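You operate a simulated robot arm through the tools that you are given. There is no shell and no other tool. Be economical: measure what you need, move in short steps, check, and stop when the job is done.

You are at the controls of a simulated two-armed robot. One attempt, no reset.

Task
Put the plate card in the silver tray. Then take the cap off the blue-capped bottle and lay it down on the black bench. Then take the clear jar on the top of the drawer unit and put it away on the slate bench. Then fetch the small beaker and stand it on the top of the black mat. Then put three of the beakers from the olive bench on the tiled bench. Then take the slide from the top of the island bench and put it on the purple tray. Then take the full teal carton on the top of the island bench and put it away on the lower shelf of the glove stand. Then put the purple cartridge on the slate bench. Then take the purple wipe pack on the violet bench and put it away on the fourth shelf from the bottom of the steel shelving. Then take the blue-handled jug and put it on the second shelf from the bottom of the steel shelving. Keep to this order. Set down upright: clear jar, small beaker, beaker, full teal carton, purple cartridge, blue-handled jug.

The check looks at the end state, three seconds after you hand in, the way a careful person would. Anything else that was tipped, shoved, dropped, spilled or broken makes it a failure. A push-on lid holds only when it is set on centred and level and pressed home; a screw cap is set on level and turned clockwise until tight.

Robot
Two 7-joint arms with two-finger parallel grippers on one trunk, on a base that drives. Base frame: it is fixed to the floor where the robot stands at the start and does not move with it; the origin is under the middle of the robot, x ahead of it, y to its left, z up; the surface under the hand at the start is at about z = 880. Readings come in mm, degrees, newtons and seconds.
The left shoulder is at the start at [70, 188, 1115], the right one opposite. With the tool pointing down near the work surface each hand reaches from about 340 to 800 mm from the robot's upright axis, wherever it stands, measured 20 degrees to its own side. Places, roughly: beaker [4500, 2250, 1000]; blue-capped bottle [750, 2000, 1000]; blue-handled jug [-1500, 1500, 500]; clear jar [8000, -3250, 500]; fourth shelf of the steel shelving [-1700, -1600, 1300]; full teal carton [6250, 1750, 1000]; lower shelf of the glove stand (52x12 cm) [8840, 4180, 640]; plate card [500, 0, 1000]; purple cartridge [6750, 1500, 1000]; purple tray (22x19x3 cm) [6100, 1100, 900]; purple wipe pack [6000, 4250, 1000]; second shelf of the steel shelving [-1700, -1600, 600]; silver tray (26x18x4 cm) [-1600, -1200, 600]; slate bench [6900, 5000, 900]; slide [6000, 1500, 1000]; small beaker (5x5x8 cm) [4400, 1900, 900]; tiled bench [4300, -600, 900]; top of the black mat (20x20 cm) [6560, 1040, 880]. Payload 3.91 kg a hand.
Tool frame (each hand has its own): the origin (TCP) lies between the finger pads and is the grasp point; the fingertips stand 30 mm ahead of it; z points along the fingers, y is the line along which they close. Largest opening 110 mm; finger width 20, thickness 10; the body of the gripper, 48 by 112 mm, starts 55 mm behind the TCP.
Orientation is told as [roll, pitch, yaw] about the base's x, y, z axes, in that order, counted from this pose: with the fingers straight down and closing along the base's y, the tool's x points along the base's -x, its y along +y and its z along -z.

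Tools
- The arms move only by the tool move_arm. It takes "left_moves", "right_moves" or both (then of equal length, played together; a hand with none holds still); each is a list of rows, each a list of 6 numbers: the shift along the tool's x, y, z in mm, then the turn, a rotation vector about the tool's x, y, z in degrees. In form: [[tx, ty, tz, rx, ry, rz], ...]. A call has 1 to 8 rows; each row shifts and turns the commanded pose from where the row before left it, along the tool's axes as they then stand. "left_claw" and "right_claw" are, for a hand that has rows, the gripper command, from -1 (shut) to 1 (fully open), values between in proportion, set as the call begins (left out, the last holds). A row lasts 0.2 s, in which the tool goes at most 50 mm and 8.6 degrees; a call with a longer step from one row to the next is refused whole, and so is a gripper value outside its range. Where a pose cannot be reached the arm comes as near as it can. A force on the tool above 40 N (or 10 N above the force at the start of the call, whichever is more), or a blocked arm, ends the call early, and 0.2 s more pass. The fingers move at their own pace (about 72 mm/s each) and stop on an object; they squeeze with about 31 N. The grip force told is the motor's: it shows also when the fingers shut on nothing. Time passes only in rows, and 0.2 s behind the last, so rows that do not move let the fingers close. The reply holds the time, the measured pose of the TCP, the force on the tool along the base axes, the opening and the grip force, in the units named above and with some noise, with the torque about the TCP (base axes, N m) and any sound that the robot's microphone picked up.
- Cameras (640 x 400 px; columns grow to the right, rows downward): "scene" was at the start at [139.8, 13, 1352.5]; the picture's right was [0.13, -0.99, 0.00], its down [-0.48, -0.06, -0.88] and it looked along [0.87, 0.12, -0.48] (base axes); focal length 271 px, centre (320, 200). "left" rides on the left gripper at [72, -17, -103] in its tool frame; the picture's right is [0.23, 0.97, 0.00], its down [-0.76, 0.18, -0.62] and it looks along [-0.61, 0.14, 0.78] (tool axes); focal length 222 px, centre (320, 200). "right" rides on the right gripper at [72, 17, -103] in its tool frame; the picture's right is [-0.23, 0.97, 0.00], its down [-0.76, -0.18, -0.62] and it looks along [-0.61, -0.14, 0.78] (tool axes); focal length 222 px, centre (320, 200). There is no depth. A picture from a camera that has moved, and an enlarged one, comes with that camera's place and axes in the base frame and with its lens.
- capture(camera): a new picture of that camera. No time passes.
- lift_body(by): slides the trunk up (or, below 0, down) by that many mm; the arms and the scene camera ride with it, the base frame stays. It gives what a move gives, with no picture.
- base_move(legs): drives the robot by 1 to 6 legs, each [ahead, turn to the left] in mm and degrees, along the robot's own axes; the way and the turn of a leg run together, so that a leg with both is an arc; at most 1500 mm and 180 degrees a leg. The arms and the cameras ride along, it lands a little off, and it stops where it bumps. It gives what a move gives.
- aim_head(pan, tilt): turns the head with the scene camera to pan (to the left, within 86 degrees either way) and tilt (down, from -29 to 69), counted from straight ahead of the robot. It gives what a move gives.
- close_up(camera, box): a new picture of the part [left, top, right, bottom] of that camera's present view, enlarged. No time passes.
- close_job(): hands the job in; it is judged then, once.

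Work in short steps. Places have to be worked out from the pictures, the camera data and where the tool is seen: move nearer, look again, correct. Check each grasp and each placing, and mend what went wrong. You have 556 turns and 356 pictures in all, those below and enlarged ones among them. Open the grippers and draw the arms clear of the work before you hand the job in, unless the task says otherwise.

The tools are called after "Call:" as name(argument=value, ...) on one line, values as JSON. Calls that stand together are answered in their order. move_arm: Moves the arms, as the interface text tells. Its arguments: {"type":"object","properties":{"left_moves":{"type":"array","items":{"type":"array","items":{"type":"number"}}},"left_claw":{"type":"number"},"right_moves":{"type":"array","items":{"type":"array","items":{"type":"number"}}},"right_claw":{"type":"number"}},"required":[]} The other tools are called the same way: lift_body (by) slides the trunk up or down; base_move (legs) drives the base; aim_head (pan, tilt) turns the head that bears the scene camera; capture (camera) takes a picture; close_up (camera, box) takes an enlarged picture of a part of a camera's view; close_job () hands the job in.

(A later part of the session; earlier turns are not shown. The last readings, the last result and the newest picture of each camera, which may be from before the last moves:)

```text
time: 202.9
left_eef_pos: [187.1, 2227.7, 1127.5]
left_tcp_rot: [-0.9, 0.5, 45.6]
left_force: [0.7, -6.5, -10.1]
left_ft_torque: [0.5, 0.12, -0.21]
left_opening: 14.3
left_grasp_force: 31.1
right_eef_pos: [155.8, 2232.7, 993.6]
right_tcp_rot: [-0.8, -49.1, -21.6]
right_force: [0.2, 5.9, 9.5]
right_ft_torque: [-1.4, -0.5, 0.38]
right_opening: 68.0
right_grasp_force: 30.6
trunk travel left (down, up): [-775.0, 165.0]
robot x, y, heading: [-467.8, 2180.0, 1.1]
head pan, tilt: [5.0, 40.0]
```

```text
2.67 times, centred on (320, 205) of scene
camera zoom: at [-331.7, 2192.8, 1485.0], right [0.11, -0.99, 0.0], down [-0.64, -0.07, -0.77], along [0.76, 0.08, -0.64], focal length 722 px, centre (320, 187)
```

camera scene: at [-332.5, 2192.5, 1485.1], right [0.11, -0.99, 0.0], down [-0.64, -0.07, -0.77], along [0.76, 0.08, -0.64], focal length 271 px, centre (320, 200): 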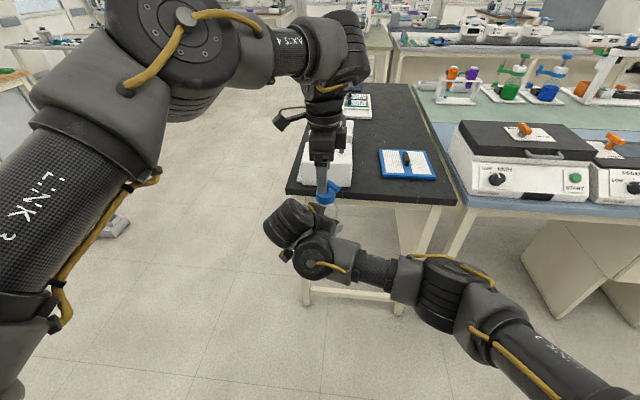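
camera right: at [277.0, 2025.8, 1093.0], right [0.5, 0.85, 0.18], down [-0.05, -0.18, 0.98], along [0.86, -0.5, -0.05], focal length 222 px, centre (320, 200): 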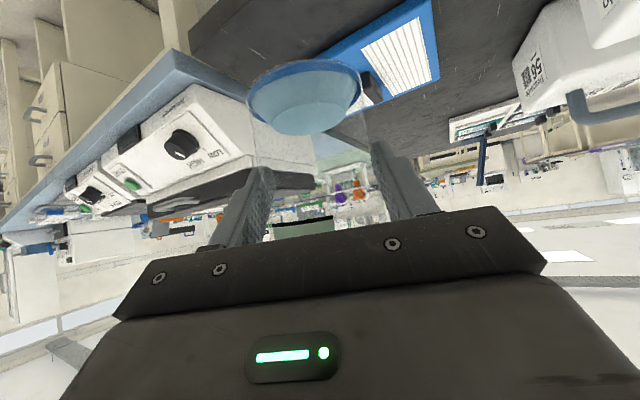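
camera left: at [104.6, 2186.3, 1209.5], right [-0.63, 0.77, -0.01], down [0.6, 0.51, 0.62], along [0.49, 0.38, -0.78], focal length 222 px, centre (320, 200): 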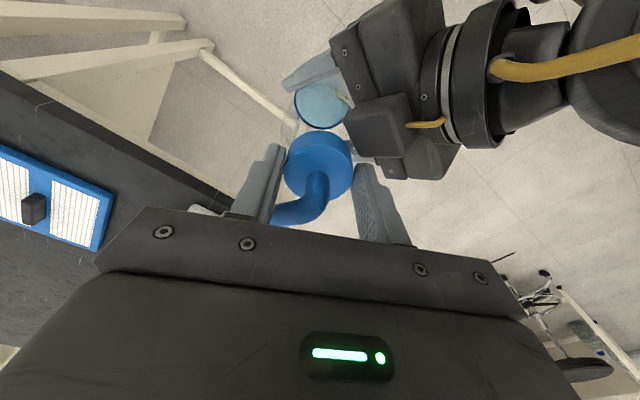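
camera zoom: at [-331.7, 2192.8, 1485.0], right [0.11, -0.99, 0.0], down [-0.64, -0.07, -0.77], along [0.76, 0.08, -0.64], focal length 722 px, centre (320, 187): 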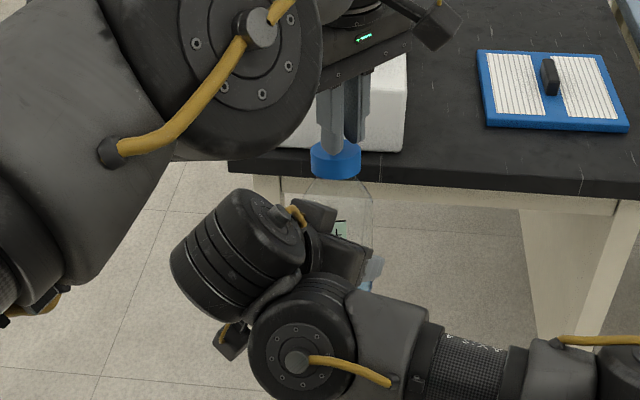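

The left arm hit its yaw limit and slid up onto the spout. I'll open, lift clear, and rotate back for another stroke.

Call:
move_arm(left_moves=[[0, 0, 0, 0, 0, 0], [0, 0, 0, 0, 0, 0], [0, 0, -20, 0, 0, 0], [0, 0, -30, 0, 0, 0], [0, 0, -30, 0, 0, 8], [0, 0, 0, 0, 0, 8], [0, 0, 0, 0, 0, 8], [0, 0, 0, 0, 0, 8]], left_claw=0.2)

Call:
move_arm(left_moves=[[0, 0, 0, 0, 0, 8], [0, 0, 0, 0, 0, 8], [0, 0, 0, 0, 0, 8], [0, 0, 0, 0, 0, 8], [0, 0, 0, 0, 0, 8], [0, 0, 0, 0, 0, 8], [0, 0, 0, 0, 0, 8], [0, 0, 0, 0, 0, 8]])

Call:
capture(camera="left")

Call:
capture(camera="scene")

```text
time: 204.7
left_eef_pos: [175.4, 2228.4, 1200.3]
left_tcp_rot: [-1.1, 0.0, 13.5]
left_force: [0.5, 0.0, -0.1]
left_ft_torque: [0.0, -0.01, 0.04]
left_opening: 65.8
left_grasp_force: 0.1
left hand out of reach, approached as far as the arm can: row 3, 4, 5
right_eef_pos: [155.9, 2233.9, 993.5]
right_tcp_rot: [-0.6, -49.0, -21.8]
right_force: [-0.4, -0.3, -0.9]
right_ft_torque: [0.02, 0.02, -0.03]
right_opening: 65.5
right_grasp_force: 31.2
trunk travel left (down, up): [-775.0, 165.0]
robot x, y, heading: [-464.4, 2184.2, 1.0]
head pan, tilt: [5.0, 40.0]
```

```text
time: 206.5
left_eef_pos: [176.8, 2227.6, 1201.8]
left_tcp_rot: [-0.7, -0.9, -50.5]
left_force: [0.2, -0.6, -1.1]
left_ft_torque: [0.01, -0.01, -0.01]
left_opening: 66.0
left_grasp_force: 0.0
right_eef_pos: [156.5, 2232.8, 993.6]
right_tcp_rot: [-0.6, -49.1, -21.7]
right_force: [-0.5, 0.1, -1.1]
right_ft_torque: [0.01, 0.04, -0.02]
right_opening: 65.3
right_grasp_force: 31.3
trunk travel left (down, up): [-775.0, 165.0]
robot x, y, heading: [-468.2, 2184.0, 0.9]
head pan, tilt: [5.0, 40.0]
```

```text
245 pictures are left
camera left: at [117.8, 2274.0, 1303.8], right [0.61, 0.8, -0.01], down [0.62, -0.46, 0.63], along [0.5, -0.39, -0.77], focal length 222 px, centre (320, 200)
```

left: 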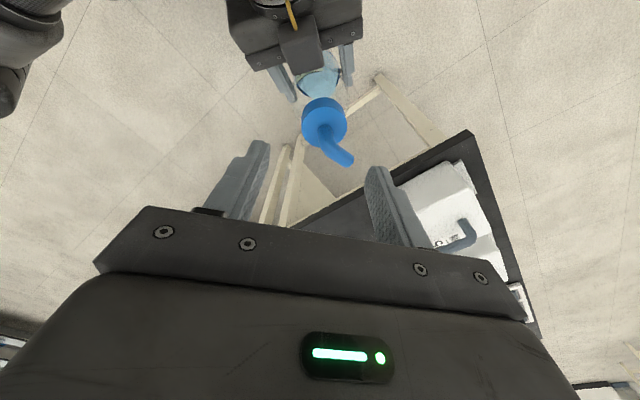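

```text
244 pictures are left
camera scene: at [-331.8, 2192.9, 1485.0], right [0.11, -0.99, 0.0], down [-0.64, -0.07, -0.77], along [0.76, 0.08, -0.64], focal length 271 px, centre (320, 200)
```

scene: 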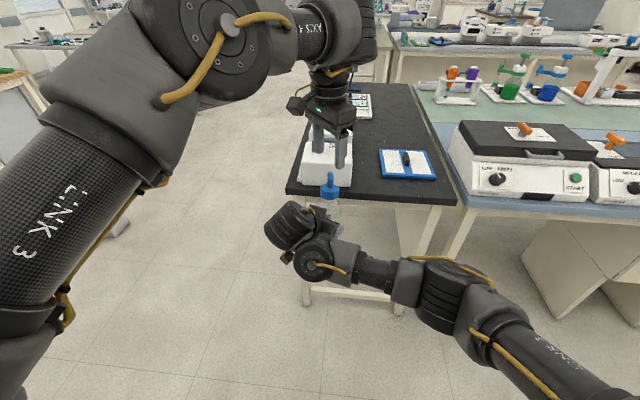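

Call:
close_up(camera="scene", box=[270, 160, 380, 270])

Call:
capture(camera="right")

```text
3.64 times, centred on (325, 215) of scene
camera zoom: at [-331.8, 2192.9, 1485.0], right [0.11, -0.99, 0.0], down [-0.64, -0.07, -0.77], along [0.76, 0.08, -0.64], focal length 985 px, centre (302, 146)
```

zoom: 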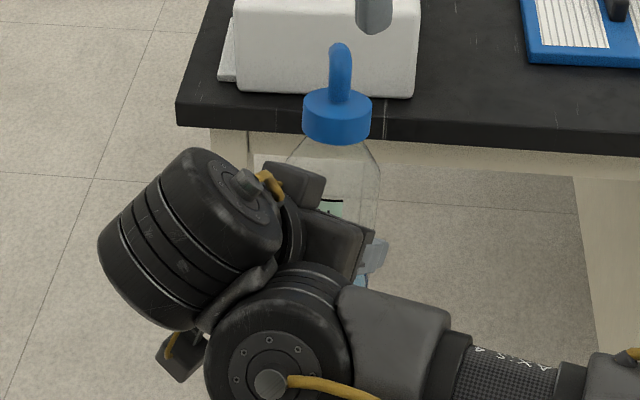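

```text
242 pictures are left
camera right: at [45.7, 2295.5, 1007.0], right [0.51, 0.85, 0.16], down [-0.04, -0.17, 0.99], along [0.86, -0.51, -0.05], focal length 222 px, centre (320, 200)
```

right: 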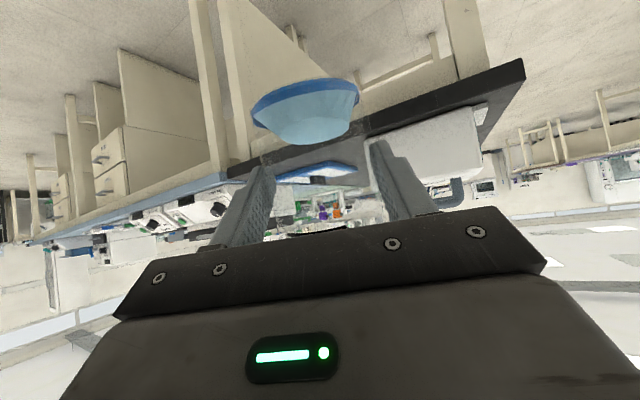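

The bottle has pivoted ~8° about the grip axis (top leaning away). I'll correct by pitching the right hand back 8°, then look again.

Call:
move_arm(right_moves=[[0, 0, 0, 0, -4, 0], [0, 0, 0, 0, -4, 0], [0, 0, 0, 0, 0, 0]])

Call:
capture(camera="left")

Call:
close_up(camera="scene", box=[270, 160, 380, 270])

```text
time: 207.3
left_eef_pos: [178.1, 2227.9, 1201.2]
left_tcp_rot: [-0.6, -1.0, -50.3]
left_force: [0.3, -0.2, -0.2]
left_ft_torque: [0.03, 0.01, 0.02]
left_opening: 65.9
left_grasp_force: 0.1
right_eef_pos: [155.6, 2233.2, 993.1]
right_tcp_rot: [-0.8, -57.2, -21.6]
right_force: [0.4, 0.9, -1.6]
right_ft_torque: [0.01, 0.03, 0.01]
right_opening: 64.9
right_grasp_force: 31.0
trunk travel left (down, up): [-775.0, 165.0]
robot x, y, heading: [-461.3, 2185.4, 1.1]
head pan, tilt: [5.0, 40.0]
```

```text
241 pictures are left
camera left: at [117.7, 2273.8, 1303.7], right [0.6, 0.8, -0.01], down [0.62, -0.46, 0.63], along [0.5, -0.39, -0.77], focal length 222 px, centre (320, 200)
```

left: 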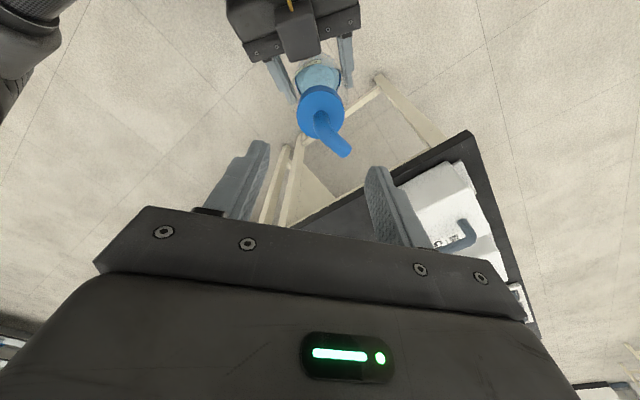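

```text
3.64 times, centred on (325, 215) of scene
camera zoom: at [-331.9, 2192.8, 1485.0], right [0.11, -0.99, 0.0], down [-0.64, -0.07, -0.77], along [0.76, 0.08, -0.64], focal length 985 px, centre (302, 146)
```

zoom: 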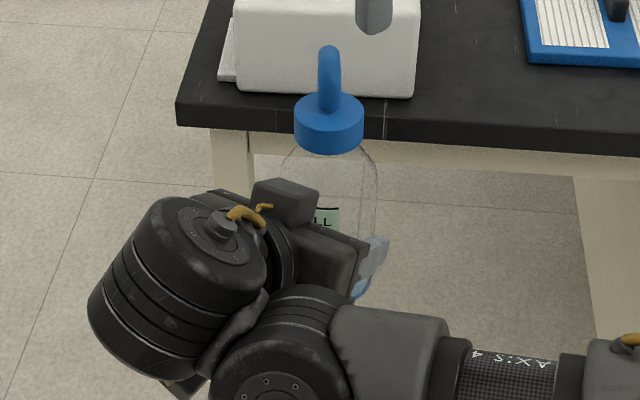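

The bottle is nearly upright; the cap has turned ~110° (spout now toward +x). I'll take a second stroke starting at yaw -50, descending onto the cap.

Call:
move_arm(left_moves=[[8, -3.5, 20, 0, 0, 0], [0, 0, 30, 0, 0, 0], [0, 0, 25, 0, 0, 0], [0, 0, 15, 0, 0, 0], [0, 0, 8, 0, 0, 0], [0, 0, 0, 0, 0, 0]], left_claw=0.1)

Call:
capture(camera="left")

Call:
close_up(camera="scene", box=[270, 150, 380, 260])

```text
time: 208.7
left_eef_pos: [168.7, 2230.9, 1103.4]
left_tcp_rot: [-0.6, -0.8, -50.2]
left_force: [-0.5, 0.1, 0.3]
left_ft_torque: [0.02, 0.0, 0.0]
left_opening: 60.3
left_grasp_force: 0.1
right_eef_pos: [155.5, 2233.2, 992.9]
right_tcp_rot: [-0.9, -57.1, -21.7]
right_force: [-0.2, 0.6, -0.1]
right_ft_torque: [-0.02, 0.07, -0.02]
right_opening: 65.4
right_grasp_force: 30.1
trunk travel left (down, up): [-775.0, 165.0]
robot x, y, heading: [-469.1, 2177.9, 1.2]
head pan, tilt: [5.0, 40.0]
```

```text
239 pictures are left
camera left: at [109.5, 2276.9, 1206.3], right [0.6, 0.8, -0.01], down [0.62, -0.46, 0.63], along [0.5, -0.39, -0.77], focal length 222 px, centre (320, 200)
```

left: 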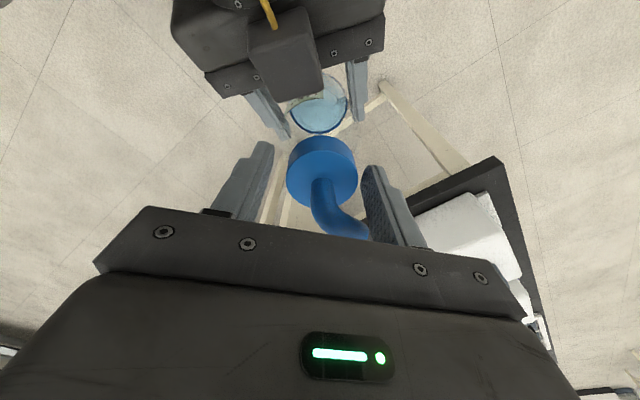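

```text
3.64 times, centred on (325, 205) of scene
camera zoom: at [-332.1, 2192.9, 1485.1], right [0.11, -0.99, 0.0], down [-0.64, -0.07, -0.77], along [0.76, 0.08, -0.64], focal length 985 px, centre (302, 182)
```

zoom: 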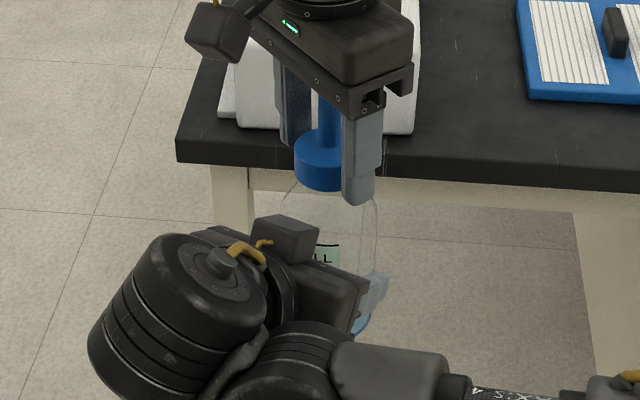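

Good position without contact. Close and turn.

Call:
move_arm(left_moves=[[0, 0, 0, 0, 0, 0], [0, 0, 0, 0, 0, 0], [0, 0, 0, 0, 0, 0], [0, 0, 0, 0, 0, -8], [0, 0, 0, 0, 0, -8], [0, 0, 0, 0, 0, -8], [0, 0, 0, 0, 0, -8], [0, 0, 0, 0, 0, -8]], left_claw=-1)

Call:
move_arm(left_moves=[[0, 0, 0, 0, 0, -8], [0, 0, 0, 0, 0, -8], [0, 0, 0, 0, 0, -8], [0, 0, 0, 0, 0, -6], [0, 0, 0, 0, 0, 0]])

Call:
capture(camera="left")

Call:
close_up(camera="scene", box=[270, 150, 380, 260])

```text
time: 210.5
left_eef_pos: [168.7, 2228.3, 1102.7]
left_tcp_rot: [-1.2, -0.4, -10.2]
left_force: [-6.6, 0.0, 10.8]
left_ft_torque: [0.19, 0.07, -0.03]
left_opening: 46.0
left_grasp_force: 31.1
right_eef_pos: [155.8, 2233.3, 992.8]
right_tcp_rot: [-1.1, -57.1, -21.5]
right_force: [7.1, 0.0, -11.8]
right_ft_torque: [-0.12, 0.79, 0.06]
right_opening: 64.8
right_grasp_force: 31.4
trunk travel left (down, up): [-775.0, 165.0]
robot x, y, heading: [-465.2, 2184.6, 1.1]
head pan, tilt: [5.0, 40.0]
```

```text
time: 211.7
left_eef_pos: [169.6, 2229.3, 1103.4]
left_tcp_rot: [-1.0, 0.4, 19.8]
left_force: [0.8, -8.7, 8.2]
left_ft_torque: [0.04, -0.09, -0.04]
left_opening: 46.1
left_grasp_force: 31.0
right_eef_pos: [154.2, 2233.9, 993.0]
right_tcp_rot: [-0.9, -57.2, -21.5]
right_force: [-1.5, 9.5, -8.8]
right_ft_torque: [-1.01, 0.12, 0.16]
right_opening: 65.5
right_grasp_force: 31.0
trunk travel left (down, up): [-775.0, 165.0]
robot x, y, heading: [-470.9, 2186.7, 1.2]
head pan, tilt: [5.0, 40.0]
```

```text
237 pictures are left
camera left: at [106.5, 2189.8, 1207.1], right [-0.54, 0.84, -0.02], down [0.66, 0.44, 0.62], along [0.53, 0.32, -0.79], focal length 222 px, centre (320, 200)
```

left: 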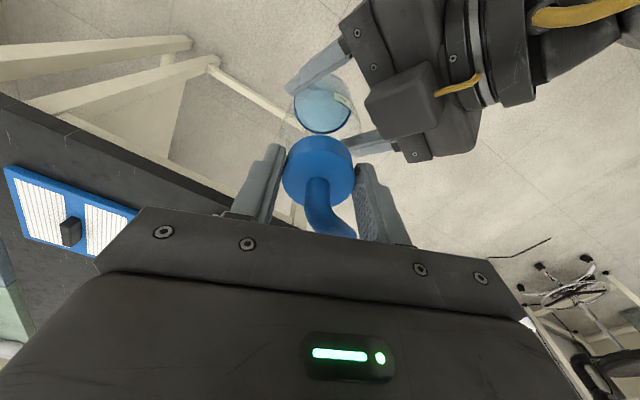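

```text
3.64 times, centred on (325, 205) of scene
camera zoom: at [-331.9, 2192.9, 1485.0], right [0.11, -0.99, 0.0], down [-0.64, -0.07, -0.77], along [0.76, 0.08, -0.64], focal length 985 px, centre (302, 182)
```

zoom: 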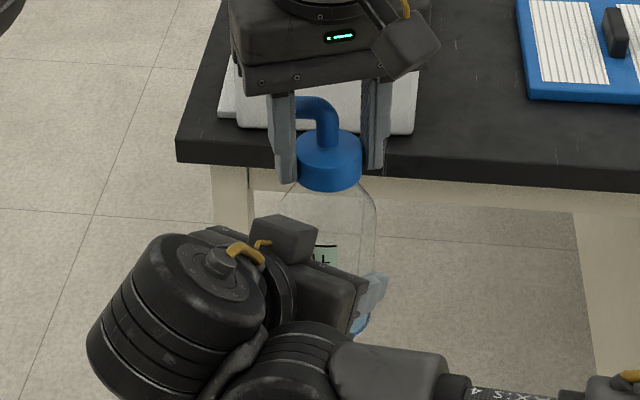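

About 180° turned in total. I'll test with a small upward pull, reading the forces.

Call:
move_arm(left_moves=[[0, 0, -3, 0, 0, 0], [0, 0, -3, 0, 0, 0], [0, 0, 0, 0, 0, 0]])

Call:
capture(camera="right")

```text
time: 212.5
left_eef_pos: [168.2, 2229.6, 1106.8]
left_tcp_rot: [-1.0, 0.4, 19.7]
left_force: [3.6, -6.8, -22.8]
left_ft_torque: [-0.01, -0.43, -0.01]
left_opening: 46.0
left_grasp_force: 31.3
right_eef_pos: [155.6, 2232.4, 995.3]
right_tcp_rot: [-0.6, -57.3, -21.8]
right_force: [-4.4, 7.2, 20.7]
right_ft_torque: [-0.86, -0.29, 0.06]
right_opening: 65.5
right_grasp_force: 30.6
trunk travel left (down, up): [-775.0, 165.0]
robot x, y, heading: [-465.6, 2181.6, 1.0]
head pan, tilt: [5.0, 40.0]
```

```text
235 pictures are left
camera right: at [45.4, 2295.8, 990.5], right [0.48, 0.86, 0.19], down [-0.17, -0.12, 0.98], along [0.86, -0.5, 0.09], focal length 222 px, centre (320, 200)
```

right: 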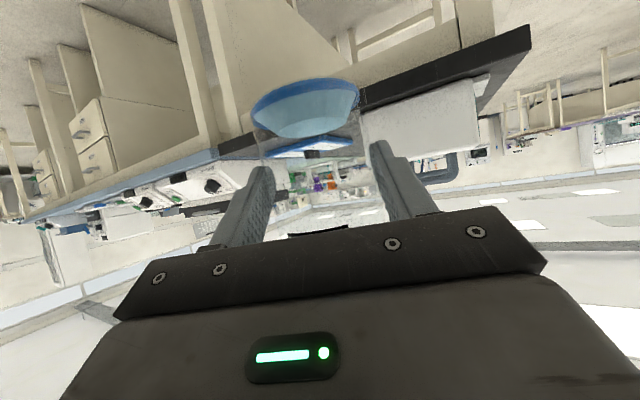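

The cap is still engaged (20 N). I'll lower back, release, rise, rotate back ~97° and take another stroke.

Call:
move_arm(left_moves=[[0, 0, 5, 0, 0, 0], [0, 0, 0, 0, 0, 0], [0, 0, 0, 0, 0, 0], [0, 0, -25, 0, 0, 0], [0, 0, -35, 0, 0, 0], [0, 0, -20, 0, 0, 8], [0, 0, 0, 0, 0, 8], [0, 0, 0, 0, 0, 8]], left_claw=0.1)

Call:
move_arm(left_moves=[[0, 0, 0, 0, 0, 8.5], [0, 0, 0, 0, 0, 8.5], [0, 0, 0, 0, 0, 8.5], [0, 0, 0, 0, 0, 8.5], [0, 0, 0, 0, 0, 8.5], [0, 0, 0, 0, 0, 8.5], [0, 0, 0, 0, 0, 8.5], [0, 0, 0, 0, 0, 8.5]])

Call:
capture(camera="left")

```text
time: 214.3
left_eef_pos: [169.9, 2232.5, 1183.5]
left_tcp_rot: [-1.0, -0.2, -4.4]
left_force: [0.1, -0.4, 0.0]
left_ft_torque: [0.04, -0.02, 0.01]
left_opening: 60.5
left_grasp_force: 0.0
right_eef_pos: [154.6, 2233.5, 992.8]
right_tcp_rot: [-0.9, -57.1, -21.6]
right_force: [0.8, 0.1, -0.6]
right_ft_torque: [0.02, 0.04, -0.02]
right_opening: 65.5
right_grasp_force: 31.1
trunk travel left (down, up): [-775.0, 165.0]
robot x, y, heading: [-471.3, 2182.4, 1.0]
head pan, tilt: [5.0, 40.0]
```

```text
time: 216.1
left_eef_pos: [168.9, 2230.8, 1183.5]
left_tcp_rot: [-0.2, -1.0, -72.4]
left_force: [0.4, 0.0, 0.5]
left_ft_torque: [0.0, 0.02, -0.03]
left_opening: 60.7
left_grasp_force: 0.0
right_eef_pos: [154.5, 2232.6, 993.0]
right_tcp_rot: [-1.0, -57.0, -21.6]
right_force: [-0.7, 0.5, -0.9]
right_ft_torque: [0.01, 0.02, 0.02]
right_opening: 65.1
right_grasp_force: 31.5
trunk travel left (down, up): [-775.0, 165.0]
robot x, y, heading: [-469.8, 2181.9, 1.0]
head pan, tilt: [5.0, 40.0]
```

```text
234 pictures are left
camera left: at [130.7, 2296.7, 1286.3], right [0.86, 0.51, -0.01], down [0.4, -0.66, 0.64], along [0.32, -0.55, -0.77], focal length 222 px, centre (320, 200)
```

left: 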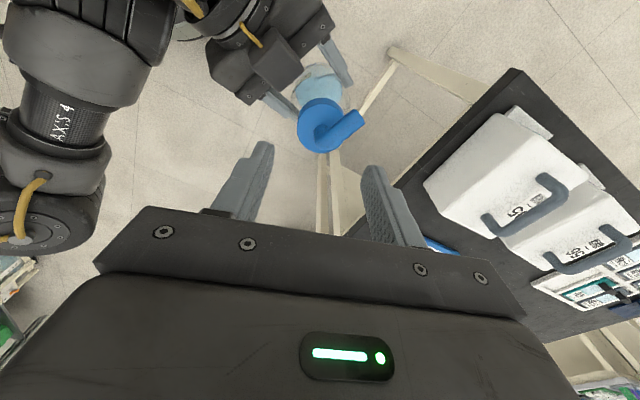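

The spout is now at ~42°, so a perpendicular grip needs yaw ≈ -160. I'll try winding the left wrist there for a long stroke.

Call:
move_arm(left_moves=[[0, 0, 0, 0, 0, 8.5], [0, 0, 0, 0, 0, 8.5], [0, 0, 0, 0, 0, 8.5], [0, 0, 0, 0, 0, 8.5], [0, 0, 0, 0, 0, 8.5], [0, 0, 0, 0, 0, 8.5], [0, 0, 0, 0, 0, 8.5], [0, 0, 0, 0, 0, 8.5]])

Call:
move_arm(left_moves=[[0, 0, 0, 0, 0, 8.5], [0, 0, 0, 0, 0, 8.5], [0, 0, 0, 0, 0, 8.5]])

Call:
capture(camera="left")

Call:
capture(camera="scene")

```text
time: 217.9
left_eef_pos: [168.6, 2230.0, 1183.8]
left_tcp_rot: [0.8, -0.7, -140.5]
left_force: [0.0, 0.9, 0.7]
left_ft_torque: [-0.03, 0.01, 0.01]
left_opening: 60.3
left_grasp_force: 0.1
right_eef_pos: [154.8, 2233.3, 992.7]
right_tcp_rot: [-0.9, -57.1, -21.6]
right_force: [0.8, 0.0, -1.5]
right_ft_torque: [-0.02, 0.01, -0.04]
right_opening: 65.3
right_grasp_force: 31.0
trunk travel left (down, up): [-775.0, 165.0]
robot x, y, heading: [-464.6, 2181.8, 1.3]
head pan, tilt: [5.0, 40.0]
```

```text
time: 218.7
left_eef_pos: [168.7, 2230.7, 1184.2]
left_tcp_rot: [1.0, 0.0, -165.9]
left_force: [-0.1, 0.6, -0.1]
left_ft_torque: [0.02, -0.03, -0.02]
left_opening: 60.2
left_grasp_force: 0.1
right_eef_pos: [154.5, 2232.9, 992.9]
right_tcp_rot: [-1.0, -57.1, -21.5]
right_force: [-0.2, 0.6, -0.6]
right_ft_torque: [-0.01, 0.0, -0.01]
right_opening: 65.3
right_grasp_force: 31.1
trunk travel left (down, up): [-775.0, 165.0]
robot x, y, heading: [-466.6, 2179.0, 1.0]
head pan, tilt: [5.0, 40.0]
```

```text
233 pictures are left
camera left: at [235.7, 2266.1, 1287.0], right [0.46, -0.89, 0.02], down [-0.7, -0.35, 0.63], along [-0.55, -0.3, -0.78], focal length 222 px, centre (320, 200)
```

left: 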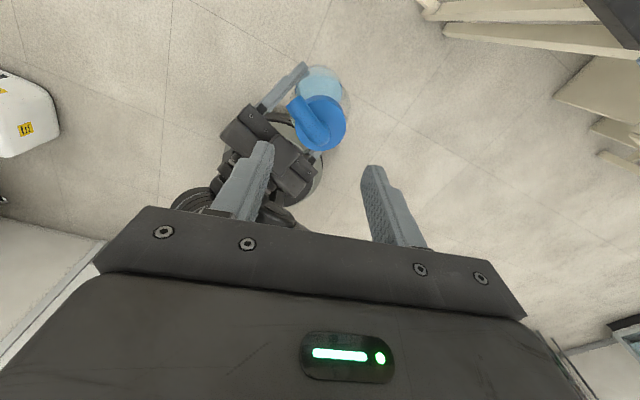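

```text
232 pictures are left
camera scene: at [-331.8, 2192.9, 1485.0], right [0.11, -0.99, 0.0], down [-0.64, -0.07, -0.77], along [0.76, 0.08, -0.64], focal length 271 px, centre (320, 200)
```

scene: 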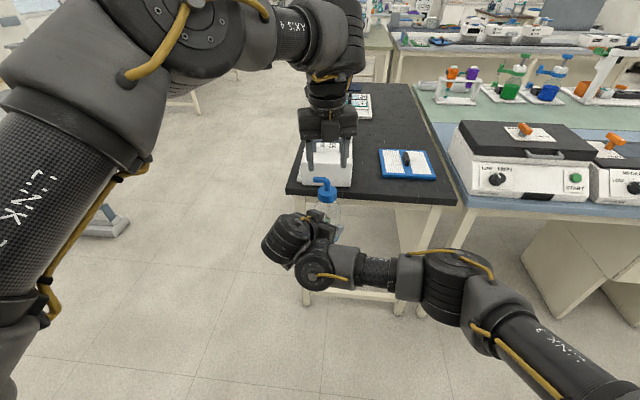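

The wrist reaches -166° comfortably, so long strokes are possible. I'll set yaw ≈-152, centre on the cap and descend.

Call:
move_arm(left_moves=[[0, 0, 0, 0, 0, -7], [0, 0, 0, 0, 0, -7], [3, 1.5, 25, 0, 0, 0], [0, 0, 25, 0, 0, 0], [0, 0, 15, 0, 0, 0], [0, 0, 0, 0, 0, 0]])

Call:
capture(camera="left")

Call:
close_up(camera="scene", box=[270, 130, 380, 240])

```text
time: 220.1
left_eef_pos: [171.7, 2229.6, 1117.9]
left_tcp_rot: [1.0, -0.3, -151.8]
left_force: [0.3, 0.4, 0.7]
left_ft_torque: [0.01, 0.0, -0.02]
left_opening: 60.5
left_grasp_force: 0.0
right_eef_pos: [154.8, 2232.9, 992.9]
right_tcp_rot: [-0.9, -57.1, -21.6]
right_force: [-0.2, -0.6, -1.3]
right_ft_torque: [0.0, 0.03, 0.01]
right_opening: 65.3
right_grasp_force: 31.1
trunk travel left (down, up): [-775.0, 165.0]
robot x, y, heading: [-468.5, 2181.3, 1.0]
head pan, tilt: [5.0, 40.0]
```

```text
231 pictures are left
camera left: at [227.5, 2281.2, 1221.3], right [0.66, -0.75, 0.01], down [-0.59, -0.51, 0.63], along [-0.47, -0.43, -0.78], focal length 222 px, centre (320, 200)
```

left: 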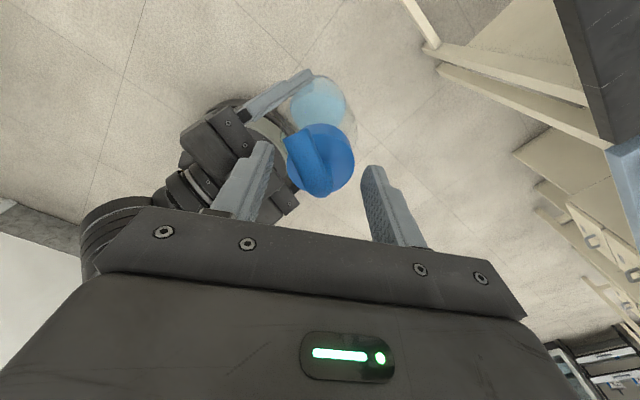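

```text
3.64 times, centred on (325, 185) of scene
camera zoom: at [-332.0, 2192.8, 1485.1], right [0.11, -0.99, 0.0], down [-0.64, -0.07, -0.77], along [0.76, 0.08, -0.64], focal length 985 px, centre (302, 254)
```

zoom: 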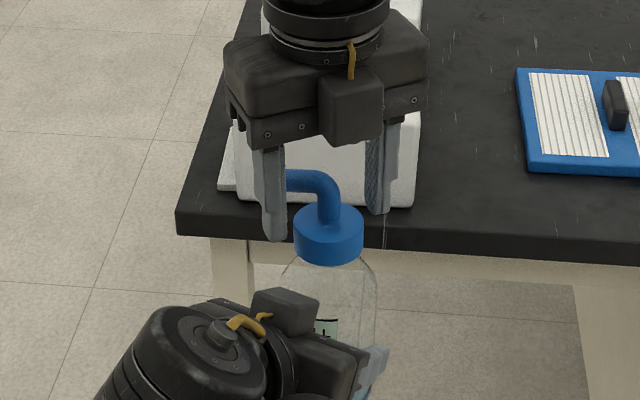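

Clear geometry. I'll descend the last 14 mm, close and turn a long stroke.

Call:
move_arm(left_moves=[[3, 0.5, 8, 0, 0, 0], [0, 0, 6, 0, 0, 0], [0, 0, 0, 0, 0, 0]])

Call:
move_arm(left_moves=[[0, 0, 0, 0, 0, 0], [0, 0, 0, 0, 0, 0], [0, 0, 0, 0, 0, 0], [0, 0, 0, 0, 0, -8], [0, 0, 0, 0, 0, -8], [0, 0, 0, 0, 0, -8], [0, 0, 0, 0, 0, -8], [0, 0, 0, 0, 0, -8]], left_claw=-1)

Call:
move_arm(left_moves=[[0, 0, 0, 0, 0, -8], [0, 0, 0, 0, 0, -8], [0, 0, 0, 0, 0, -8], [0, 0, 0, 0, 0, -8], [0, 0, 0, 0, 0, -8], [0, 0, 0, 0, 0, -8], [0, 0, 0, 0, 0, -8], [0, 0, 0, 0, 0, -8]])

Call:
close_up(camera="scene", box=[270, 130, 380, 240])

```text
time: 220.9
left_eef_pos: [175.3, 2230.8, 1105.2]
left_tcp_rot: [1.0, -0.4, -151.8]
left_force: [0.9, 0.2, 0.0]
left_ft_torque: [0.02, 0.0, -0.01]
left_opening: 60.4
left_grasp_force: 0.2
right_eef_pos: [155.8, 2233.9, 992.8]
right_tcp_rot: [-0.9, -57.2, -21.6]
right_force: [0.3, 0.0, -0.6]
right_ft_torque: [0.03, 0.04, 0.02]
right_opening: 65.1
right_grasp_force: 31.1
trunk travel left (down, up): [-775.0, 165.0]
robot x, y, heading: [-464.7, 2181.2, 1.2]
head pan, tilt: [5.0, 40.0]
```

```text
time: 222.7
left_eef_pos: [174.3, 2231.7, 1104.9]
left_tcp_rot: [0.4, -0.9, -111.7]
left_force: [-9.6, 9.3, 1.7]
left_ft_torque: [0.64, 0.41, -0.09]
left_opening: 46.6
left_grasp_force: 31.0
right_eef_pos: [155.8, 2232.2, 992.3]
right_tcp_rot: [-0.9, -57.1, -21.8]
right_force: [10.0, -8.0, -3.1]
right_ft_torque: [0.33, 0.62, -0.07]
right_opening: 65.1
right_grasp_force: 30.9
trunk travel left (down, up): [-775.0, 165.0]
robot x, y, heading: [-465.0, 2185.8, 1.0]
head pan, tilt: [5.0, 40.0]
```

```text
time: 224.5
left_eef_pos: [174.8, 2229.2, 1104.4]
left_tcp_rot: [-0.5, -1.0, -47.6]
left_force: [-0.1, 0.0, 0.4]
left_ft_torque: [-0.01, 0.0, 0.0]
left_opening: 46.4
left_grasp_force: 31.5
right_eef_pos: [155.2, 2233.9, 992.6]
right_tcp_rot: [-0.9, -57.2, -21.6]
right_force: [-0.6, 0.5, -1.2]
right_ft_torque: [0.01, -0.01, 0.0]
right_opening: 65.0
right_grasp_force: 31.0
trunk travel left (down, up): [-775.0, 165.0]
robot x, y, heading: [-466.5, 2179.7, 1.1]
head pan, tilt: [5.0, 40.0]
```

```text
3.64 times, centred on (325, 185) of scene
camera zoom: at [-331.9, 2192.7, 1485.0], right [0.11, -0.99, 0.0], down [-0.64, -0.07, -0.77], along [0.76, 0.08, -0.64], focal length 985 px, centre (302, 254)
```

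zoom: 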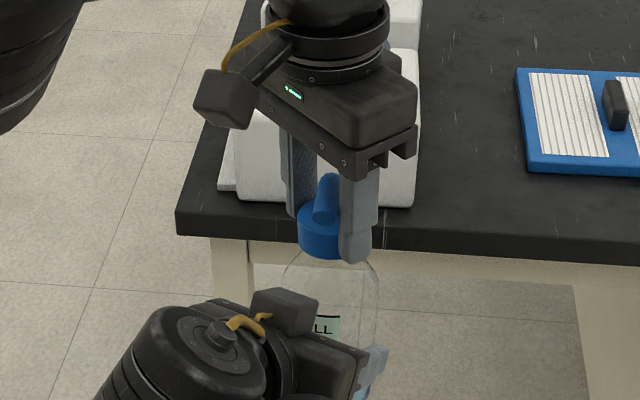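

All interaction forces dropped to zero, so the cap has probably come free. I'll lift gently.

Call:
move_arm(left_moves=[[0, 0, -4, 0, 0, 0], [0, 0, -6, 0, 0, 0], [0, 0, -10, 0, 0, 0]])

Call:
close_up(camera="scene", box=[270, 130, 380, 240])

```text
time: 225.3
left_eef_pos: [175.0, 2230.2, 1125.2]
left_tcp_rot: [-0.7, -0.8, -47.8]
left_force: [0.0, 0.1, -0.4]
left_ft_torque: [0.01, -0.01, -0.01]
left_opening: 46.3
left_grasp_force: 31.1
right_eef_pos: [154.9, 2232.4, 992.4]
right_tcp_rot: [-0.9, -57.0, -21.7]
right_force: [-0.4, -0.4, -0.6]
right_ft_torque: [0.01, 0.03, -0.01]
right_opening: 65.1
right_grasp_force: 31.2
trunk travel left (down, up): [-775.0, 165.0]
robot x, y, heading: [-465.9, 2180.1, 1.0]
head pan, tilt: [5.0, 40.0]
```

```text
3.64 times, centred on (325, 185) of scene
camera zoom: at [-332.2, 2192.5, 1485.1], right [0.11, -0.99, 0.0], down [-0.64, -0.07, -0.77], along [0.76, 0.08, -0.64], focal length 985 px, centre (302, 254)
```

zoom: 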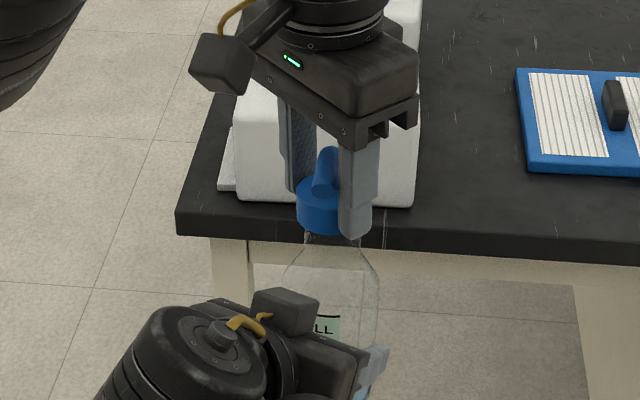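

The cap is off. I'll lift it away and move the left hand aside.

Call:
move_arm(left_moves=[[0, 0, -40, 0, 0, 0], [0, 0, -45, 0, 0, 0], [43, 18, -8, 0, 0, 0], [43, 18, -8, 0, 0, 0], [43, 18, -8, 0, 0, 0], [43, 18, -8, 0, 0, 0], [43, 18, -8, 0, 0, 0]])

Call:
capture(camera="scene")

Call:
capture(camera="left")

```text
time: 226.9
left_eef_pos: [92.8, 2457.5, 1247.1]
left_tcp_rot: [-0.7, -1.0, -47.7]
left_force: [-0.5, 0.9, -0.1]
left_ft_torque: [-0.03, -0.04, 0.0]
left_opening: 46.1
left_grasp_force: 30.5
right_eef_pos: [154.3, 2235.7, 992.9]
right_tcp_rot: [-1.0, -57.2, -21.4]
right_force: [-0.3, -0.1, -0.4]
right_ft_torque: [0.0, -0.01, -0.01]
right_opening: 65.1
right_grasp_force: 31.4
trunk travel left (down, up): [-775.0, 165.0]
robot x, y, heading: [-466.7, 2182.9, 1.1]
head pan, tilt: [5.0, 40.0]
```

```text
227 pictures are left
camera scene: at [-334.0, 2196.3, 1485.2], right [0.11, -0.99, 0.0], down [-0.64, -0.07, -0.77], along [0.76, 0.08, -0.64], focal length 271 px, centre (320, 200)
```

scene: 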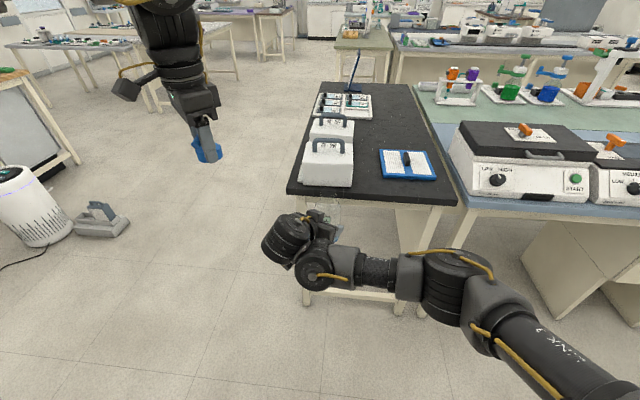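

```text
226 pictures are left
camera left: at [30.5, 2500.3, 1350.2], right [0.57, 0.82, -0.01], down [0.64, -0.43, 0.63], along [0.52, -0.37, -0.77], focal length 222 px, centre (320, 200)
```

left: 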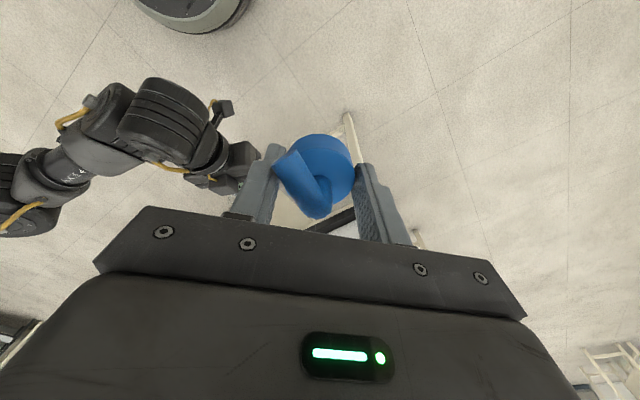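

Now I return the open bottle: swing the right hand back out to its own side at carry height.

Call:
move_arm(right_moves=[[-30.6, -20.6, 27.1, 0, 0, 0], [-30.6, -20.6, 27.1, 0, 0, 0], [-30.6, -20.6, 27.1, 0, 0, 0], [-30.6, -20.6, 27.1, 0, 0, 0], [-30.6, -20.6, 27.1, 0, 0, 0], [-30.6, -20.6, 27.1, 0, 0, 0], [-30.6, -20.6, 27.1, 0, 0, 0], [-30.6, -20.6, 27.1, 0, 0, 0]])

Call:
capture(camera="scene")

```text
time: 228.7
left_eef_pos: [93.9, 2452.8, 1247.8]
left_tcp_rot: [-0.6, -0.8, -47.8]
left_force: [-0.6, -0.3, 0.1]
left_ft_torque: [-0.01, 0.01, 0.01]
left_opening: 46.5
left_grasp_force: 31.1
right_eef_pos: [382.7, 1961.4, 1081.4]
right_tcp_rot: [-1.0, -57.1, -21.5]
right_force: [-0.4, -1.0, -1.8]
right_ft_torque: [-0.01, 0.0, 0.01]
right_opening: 65.1
right_grasp_force: 30.6
trunk travel left (down, up): [-775.0, 165.0]
robot x, y, heading: [-464.0, 2182.0, 1.4]
head pan, tilt: [5.0, 40.0]
```

```text
225 pictures are left
camera scene: at [-331.5, 2192.5, 1485.0], right [0.11, -0.99, 0.0], down [-0.64, -0.07, -0.77], along [0.76, 0.08, -0.64], focal length 271 px, centre (320, 200)
```

scene: 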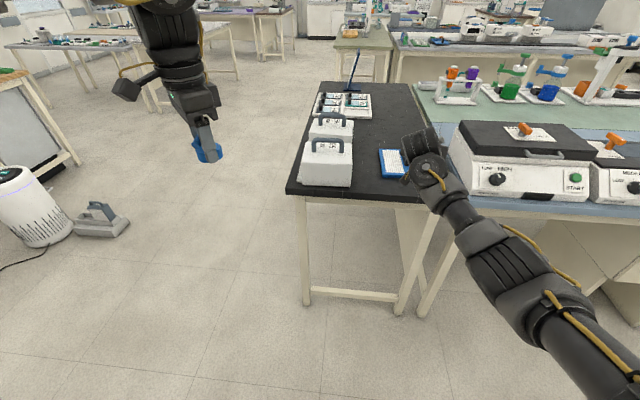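

The elbow sits lower now, so I'll yaw the right hand 25° further right to raise it before placing.

Call:
move_arm(right_moves=[[0, 0, 0, 7, 0, 4.5], [0, 0, 0, 7, 0, 4.5], [0, 0, 0, 7, 0, 4.5], [0, 0, 0, 0, 0, 0]])

Call:
capture(camera="scene")

Call:
capture(camera="right")

```text
time: 229.7
left_eef_pos: [95.4, 2450.9, 1248.4]
left_tcp_rot: [-0.5, -0.9, -47.8]
left_force: [-0.7, 0.3, -0.7]
left_ft_torque: [0.03, 0.01, -0.04]
left_opening: 46.6
left_grasp_force: 31.1
right_eef_pos: [384.1, 1960.6, 1080.4]
right_tcp_rot: [-0.8, -57.3, -46.8]
right_force: [-1.3, 1.0, -1.3]
right_ft_torque: [0.0, 0.01, 0.01]
right_opening: 65.1
right_grasp_force: 30.6
trunk travel left (down, up): [-775.0, 165.0]
robot x, y, heading: [-467.1, 2179.8, 0.8]
head pan, tilt: [5.0, 40.0]
```

```text
224 pictures are left
camera scene: at [-331.6, 2191.3, 1485.0], right [0.11, -0.99, 0.0], down [-0.64, -0.07, -0.77], along [0.76, 0.08, -0.64], focal length 271 px, centre (320, 200)
```

scene: 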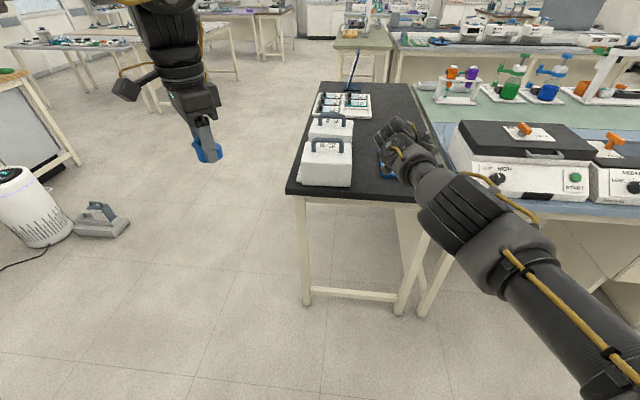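

```text
223 pictures are left
camera right: at [310.5, 2063.2, 1077.5], right [0.8, 0.57, 0.18], down [-0.2, -0.03, 0.98], along [0.56, -0.82, 0.09], focal length 222 px, centre (320, 200)
```

right: 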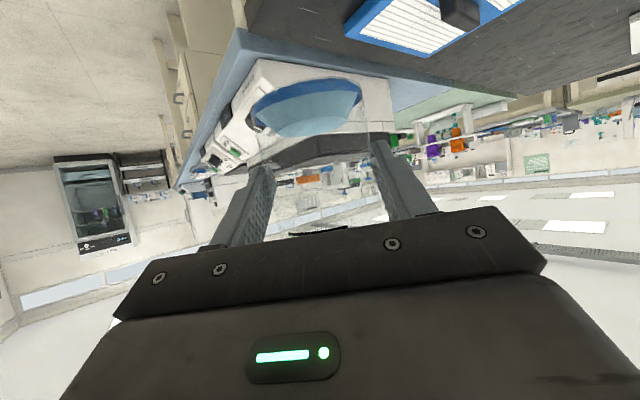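

The elbow is higher now. I'll drive forward 455 mm back to the original placing pose.

Call:
base_move(legs=[[455, 0]])

Call:
capture(camera="scene")

Call:
capture(camera="right")

```text
time: 232.4
left_eef_pos: [546.7, 2452.1, 1248.5]
left_tcp_rot: [-0.6, -0.9, -48.5]
left_force: [-0.3, -1.0, 0.0]
left_ft_torque: [0.0, 0.01, -0.02]
left_opening: 46.0
left_grasp_force: 30.9
right_eef_pos: [830.8, 1957.4, 1082.5]
right_tcp_rot: [-0.9, -57.3, -47.3]
right_force: [0.0, 0.1, -0.8]
right_ft_torque: [-0.01, 0.0, -0.01]
right_opening: 64.7
right_grasp_force: 30.7
trunk travel left (down, up): [-775.0, 165.0]
robot x, y, heading: [-15.0, 2188.5, 0.6]
head pan, tilt: [5.0, 40.0]
```

```text
222 pictures are left
camera scene: at [118.6, 2197.5, 1485.2], right [0.09, -1.0, 0.0], down [-0.64, -0.06, -0.77], along [0.76, 0.07, -0.64], focal length 271 px, centre (320, 200)
```

scene: 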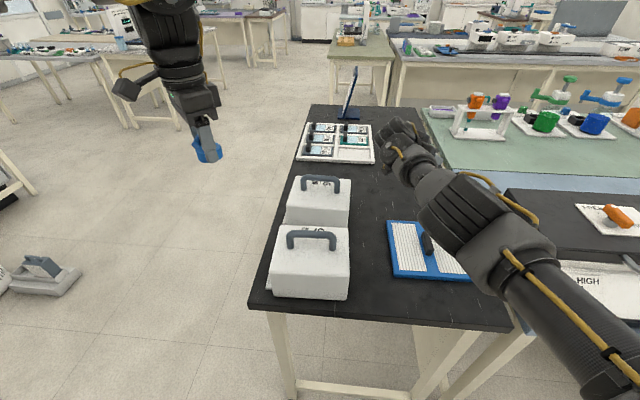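

```text
221 pictures are left
camera right: at [759.5, 2061.5, 1078.1], right [0.81, 0.56, 0.18], down [-0.2, -0.03, 0.98], along [0.56, -0.83, 0.09], focal length 222 px, centre (320, 200)
```

right: 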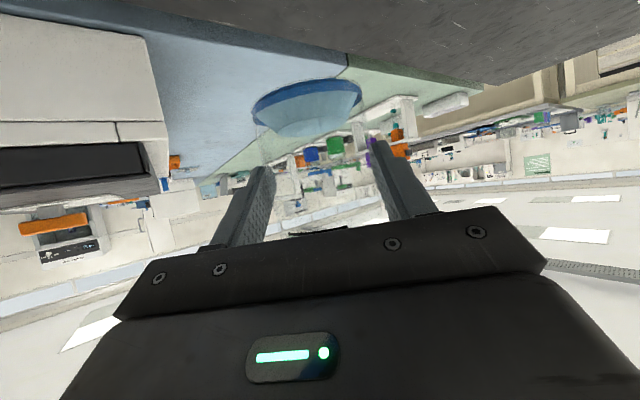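

The bottle hangs upright with its base ≈1035. I'll lower it 140 mm over the bench.

Call:
move_arm(right_moves=[[29.4, 0, 19.1, 0, 0, 0], [29.4, 0, 19.1, 0, 0, 0], [29.4, 0, 19.1, 0, 0, 0], [29.4, 0, 19.1, 0, 0, 0], [0, 0, 0, 0, 0, 0]])

Call:
capture(camera="right")

Call:
capture(camera="scene")

```text
time: 233.6
left_eef_pos: [549.3, 2453.1, 1248.1]
left_tcp_rot: [-0.6, -1.0, -48.5]
left_force: [0.1, 0.1, 0.7]
left_ft_torque: [0.0, 0.01, 0.03]
left_opening: 46.0
left_grasp_force: 31.3
right_eef_pos: [807.1, 1952.9, 956.0]
right_tcp_rot: [-1.0, -57.3, -47.2]
right_force: [0.8, 0.0, -1.7]
right_ft_torque: [0.03, -0.01, -0.03]
right_opening: 65.2
right_grasp_force: 30.7
right hand out of reach, approached as far as the arm can: row 1, 2, 3, 4
trunk travel left (down, up): [-775.0, 165.0]
robot x, y, heading: [-18.7, 2186.8, 0.4]
head pan, tilt: [5.0, 40.0]
```

```text
220 pictures are left
camera right: at [735.1, 2056.7, 952.4], right [0.81, 0.56, 0.18], down [-0.2, -0.03, 0.98], along [0.56, -0.83, 0.09], focal length 222 px, centre (320, 200)
```

right: 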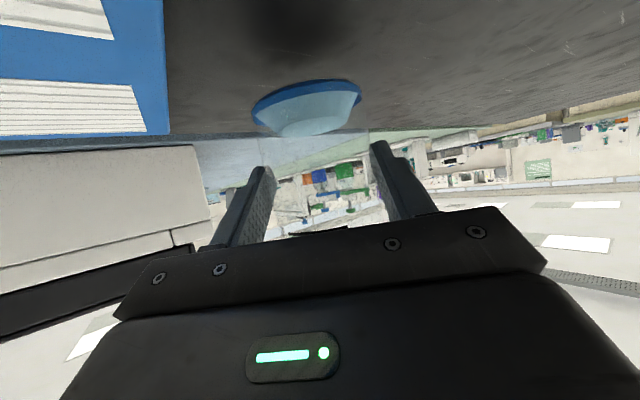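

```text
219 pictures are left
camera scene: at [119.4, 2198.1, 1485.1], right [0.1, -1.0, 0.0], down [-0.64, -0.06, -0.77], along [0.76, 0.07, -0.64], focal length 271 px, centre (320, 200)
```

scene: 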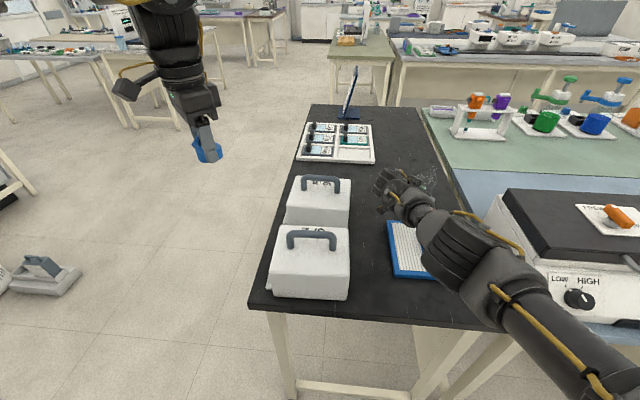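

Reach pulled it in to x≈807, near the blue pad. I'll drive the base 40 mm forward, then finish lowering.

Call:
base_move(legs=[[45, 0]])

Call:
move_arm(right_moves=[[8.4, 0, 5.5, 0, 0, 0], [6.7, 0, 4.4, 0, 0, 0], [3.4, 0, 2.2, 0, 0, 0], [2.5, 0, 1.6, 0, 0, 0], [0, 0, 0, 0, 0, 0]])

Call:
capture(camera="right")

Call:
close_up(camera="scene", box=[330, 140, 500, 300])

```text
time: 234.5
left_eef_pos: [587.3, 2453.4, 1251.2]
left_tcp_rot: [-0.3, -1.3, -48.6]
left_force: [-0.3, 1.1, -1.0]
left_ft_torque: [-0.03, 0.05, 0.0]
left_opening: 46.3
left_grasp_force: 31.1
right_eef_pos: [855.0, 1954.4, 959.8]
right_tcp_rot: [-0.6, -57.5, -47.6]
right_force: [-0.1, 0.1, -1.5]
right_ft_torque: [-0.06, -0.01, 0.03]
right_opening: 65.1
right_grasp_force: 31.1
trunk travel left (down, up): [-775.0, 165.0]
robot x, y, heading: [28.5, 2186.6, 0.3]
head pan, tilt: [5.0, 40.0]
```

```text
time: 235.7
left_eef_pos: [584.6, 2452.7, 1253.7]
left_tcp_rot: [-0.2, -1.2, -48.6]
left_force: [0.5, 0.0, 0.4]
left_ft_torque: [0.0, 0.01, 0.0]
left_opening: 46.1
left_grasp_force: 31.3
right_eef_pos: [845.3, 1952.6, 938.2]
right_tcp_rot: [-0.4, -57.7, -47.8]
right_force: [0.2, 0.4, -1.3]
right_ft_torque: [0.01, 0.01, 0.01]
right_opening: 65.3
right_grasp_force: 30.9
right hand out of reach, approached as far as the arm can: row 2, 4
trunk travel left (down, up): [-775.0, 165.0]
robot x, y, heading: [28.4, 2189.6, 0.3]
head pan, tilt: [5.0, 40.0]
```

```text
218 pictures are left
camera right: at [773.4, 2056.3, 932.8], right [0.81, 0.56, 0.19], down [-0.21, -0.03, 0.98], along [0.55, -0.83, 0.09], focal length 222 px, centre (320, 200)
```

right: 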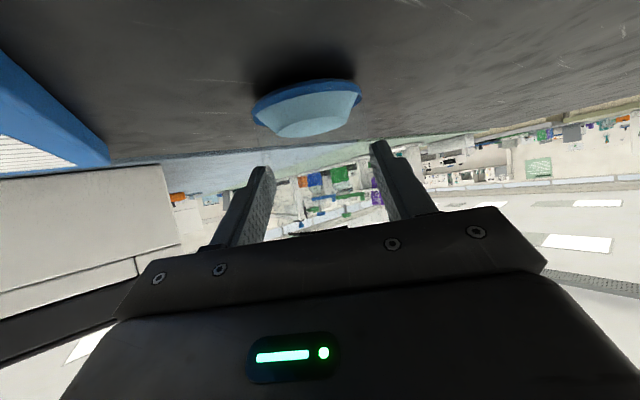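

```text
2.50 times, centred on (415, 220) of scene
camera zoom: at [165.0, 2197.4, 1485.1], right [0.09, -1.0, 0.0], down [-0.64, -0.06, -0.77], along [0.76, 0.07, -0.64], focal length 677 px, centre (82, 150)
```

zoom: 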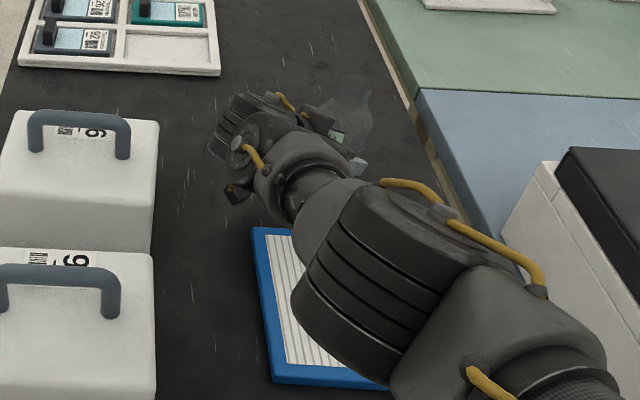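

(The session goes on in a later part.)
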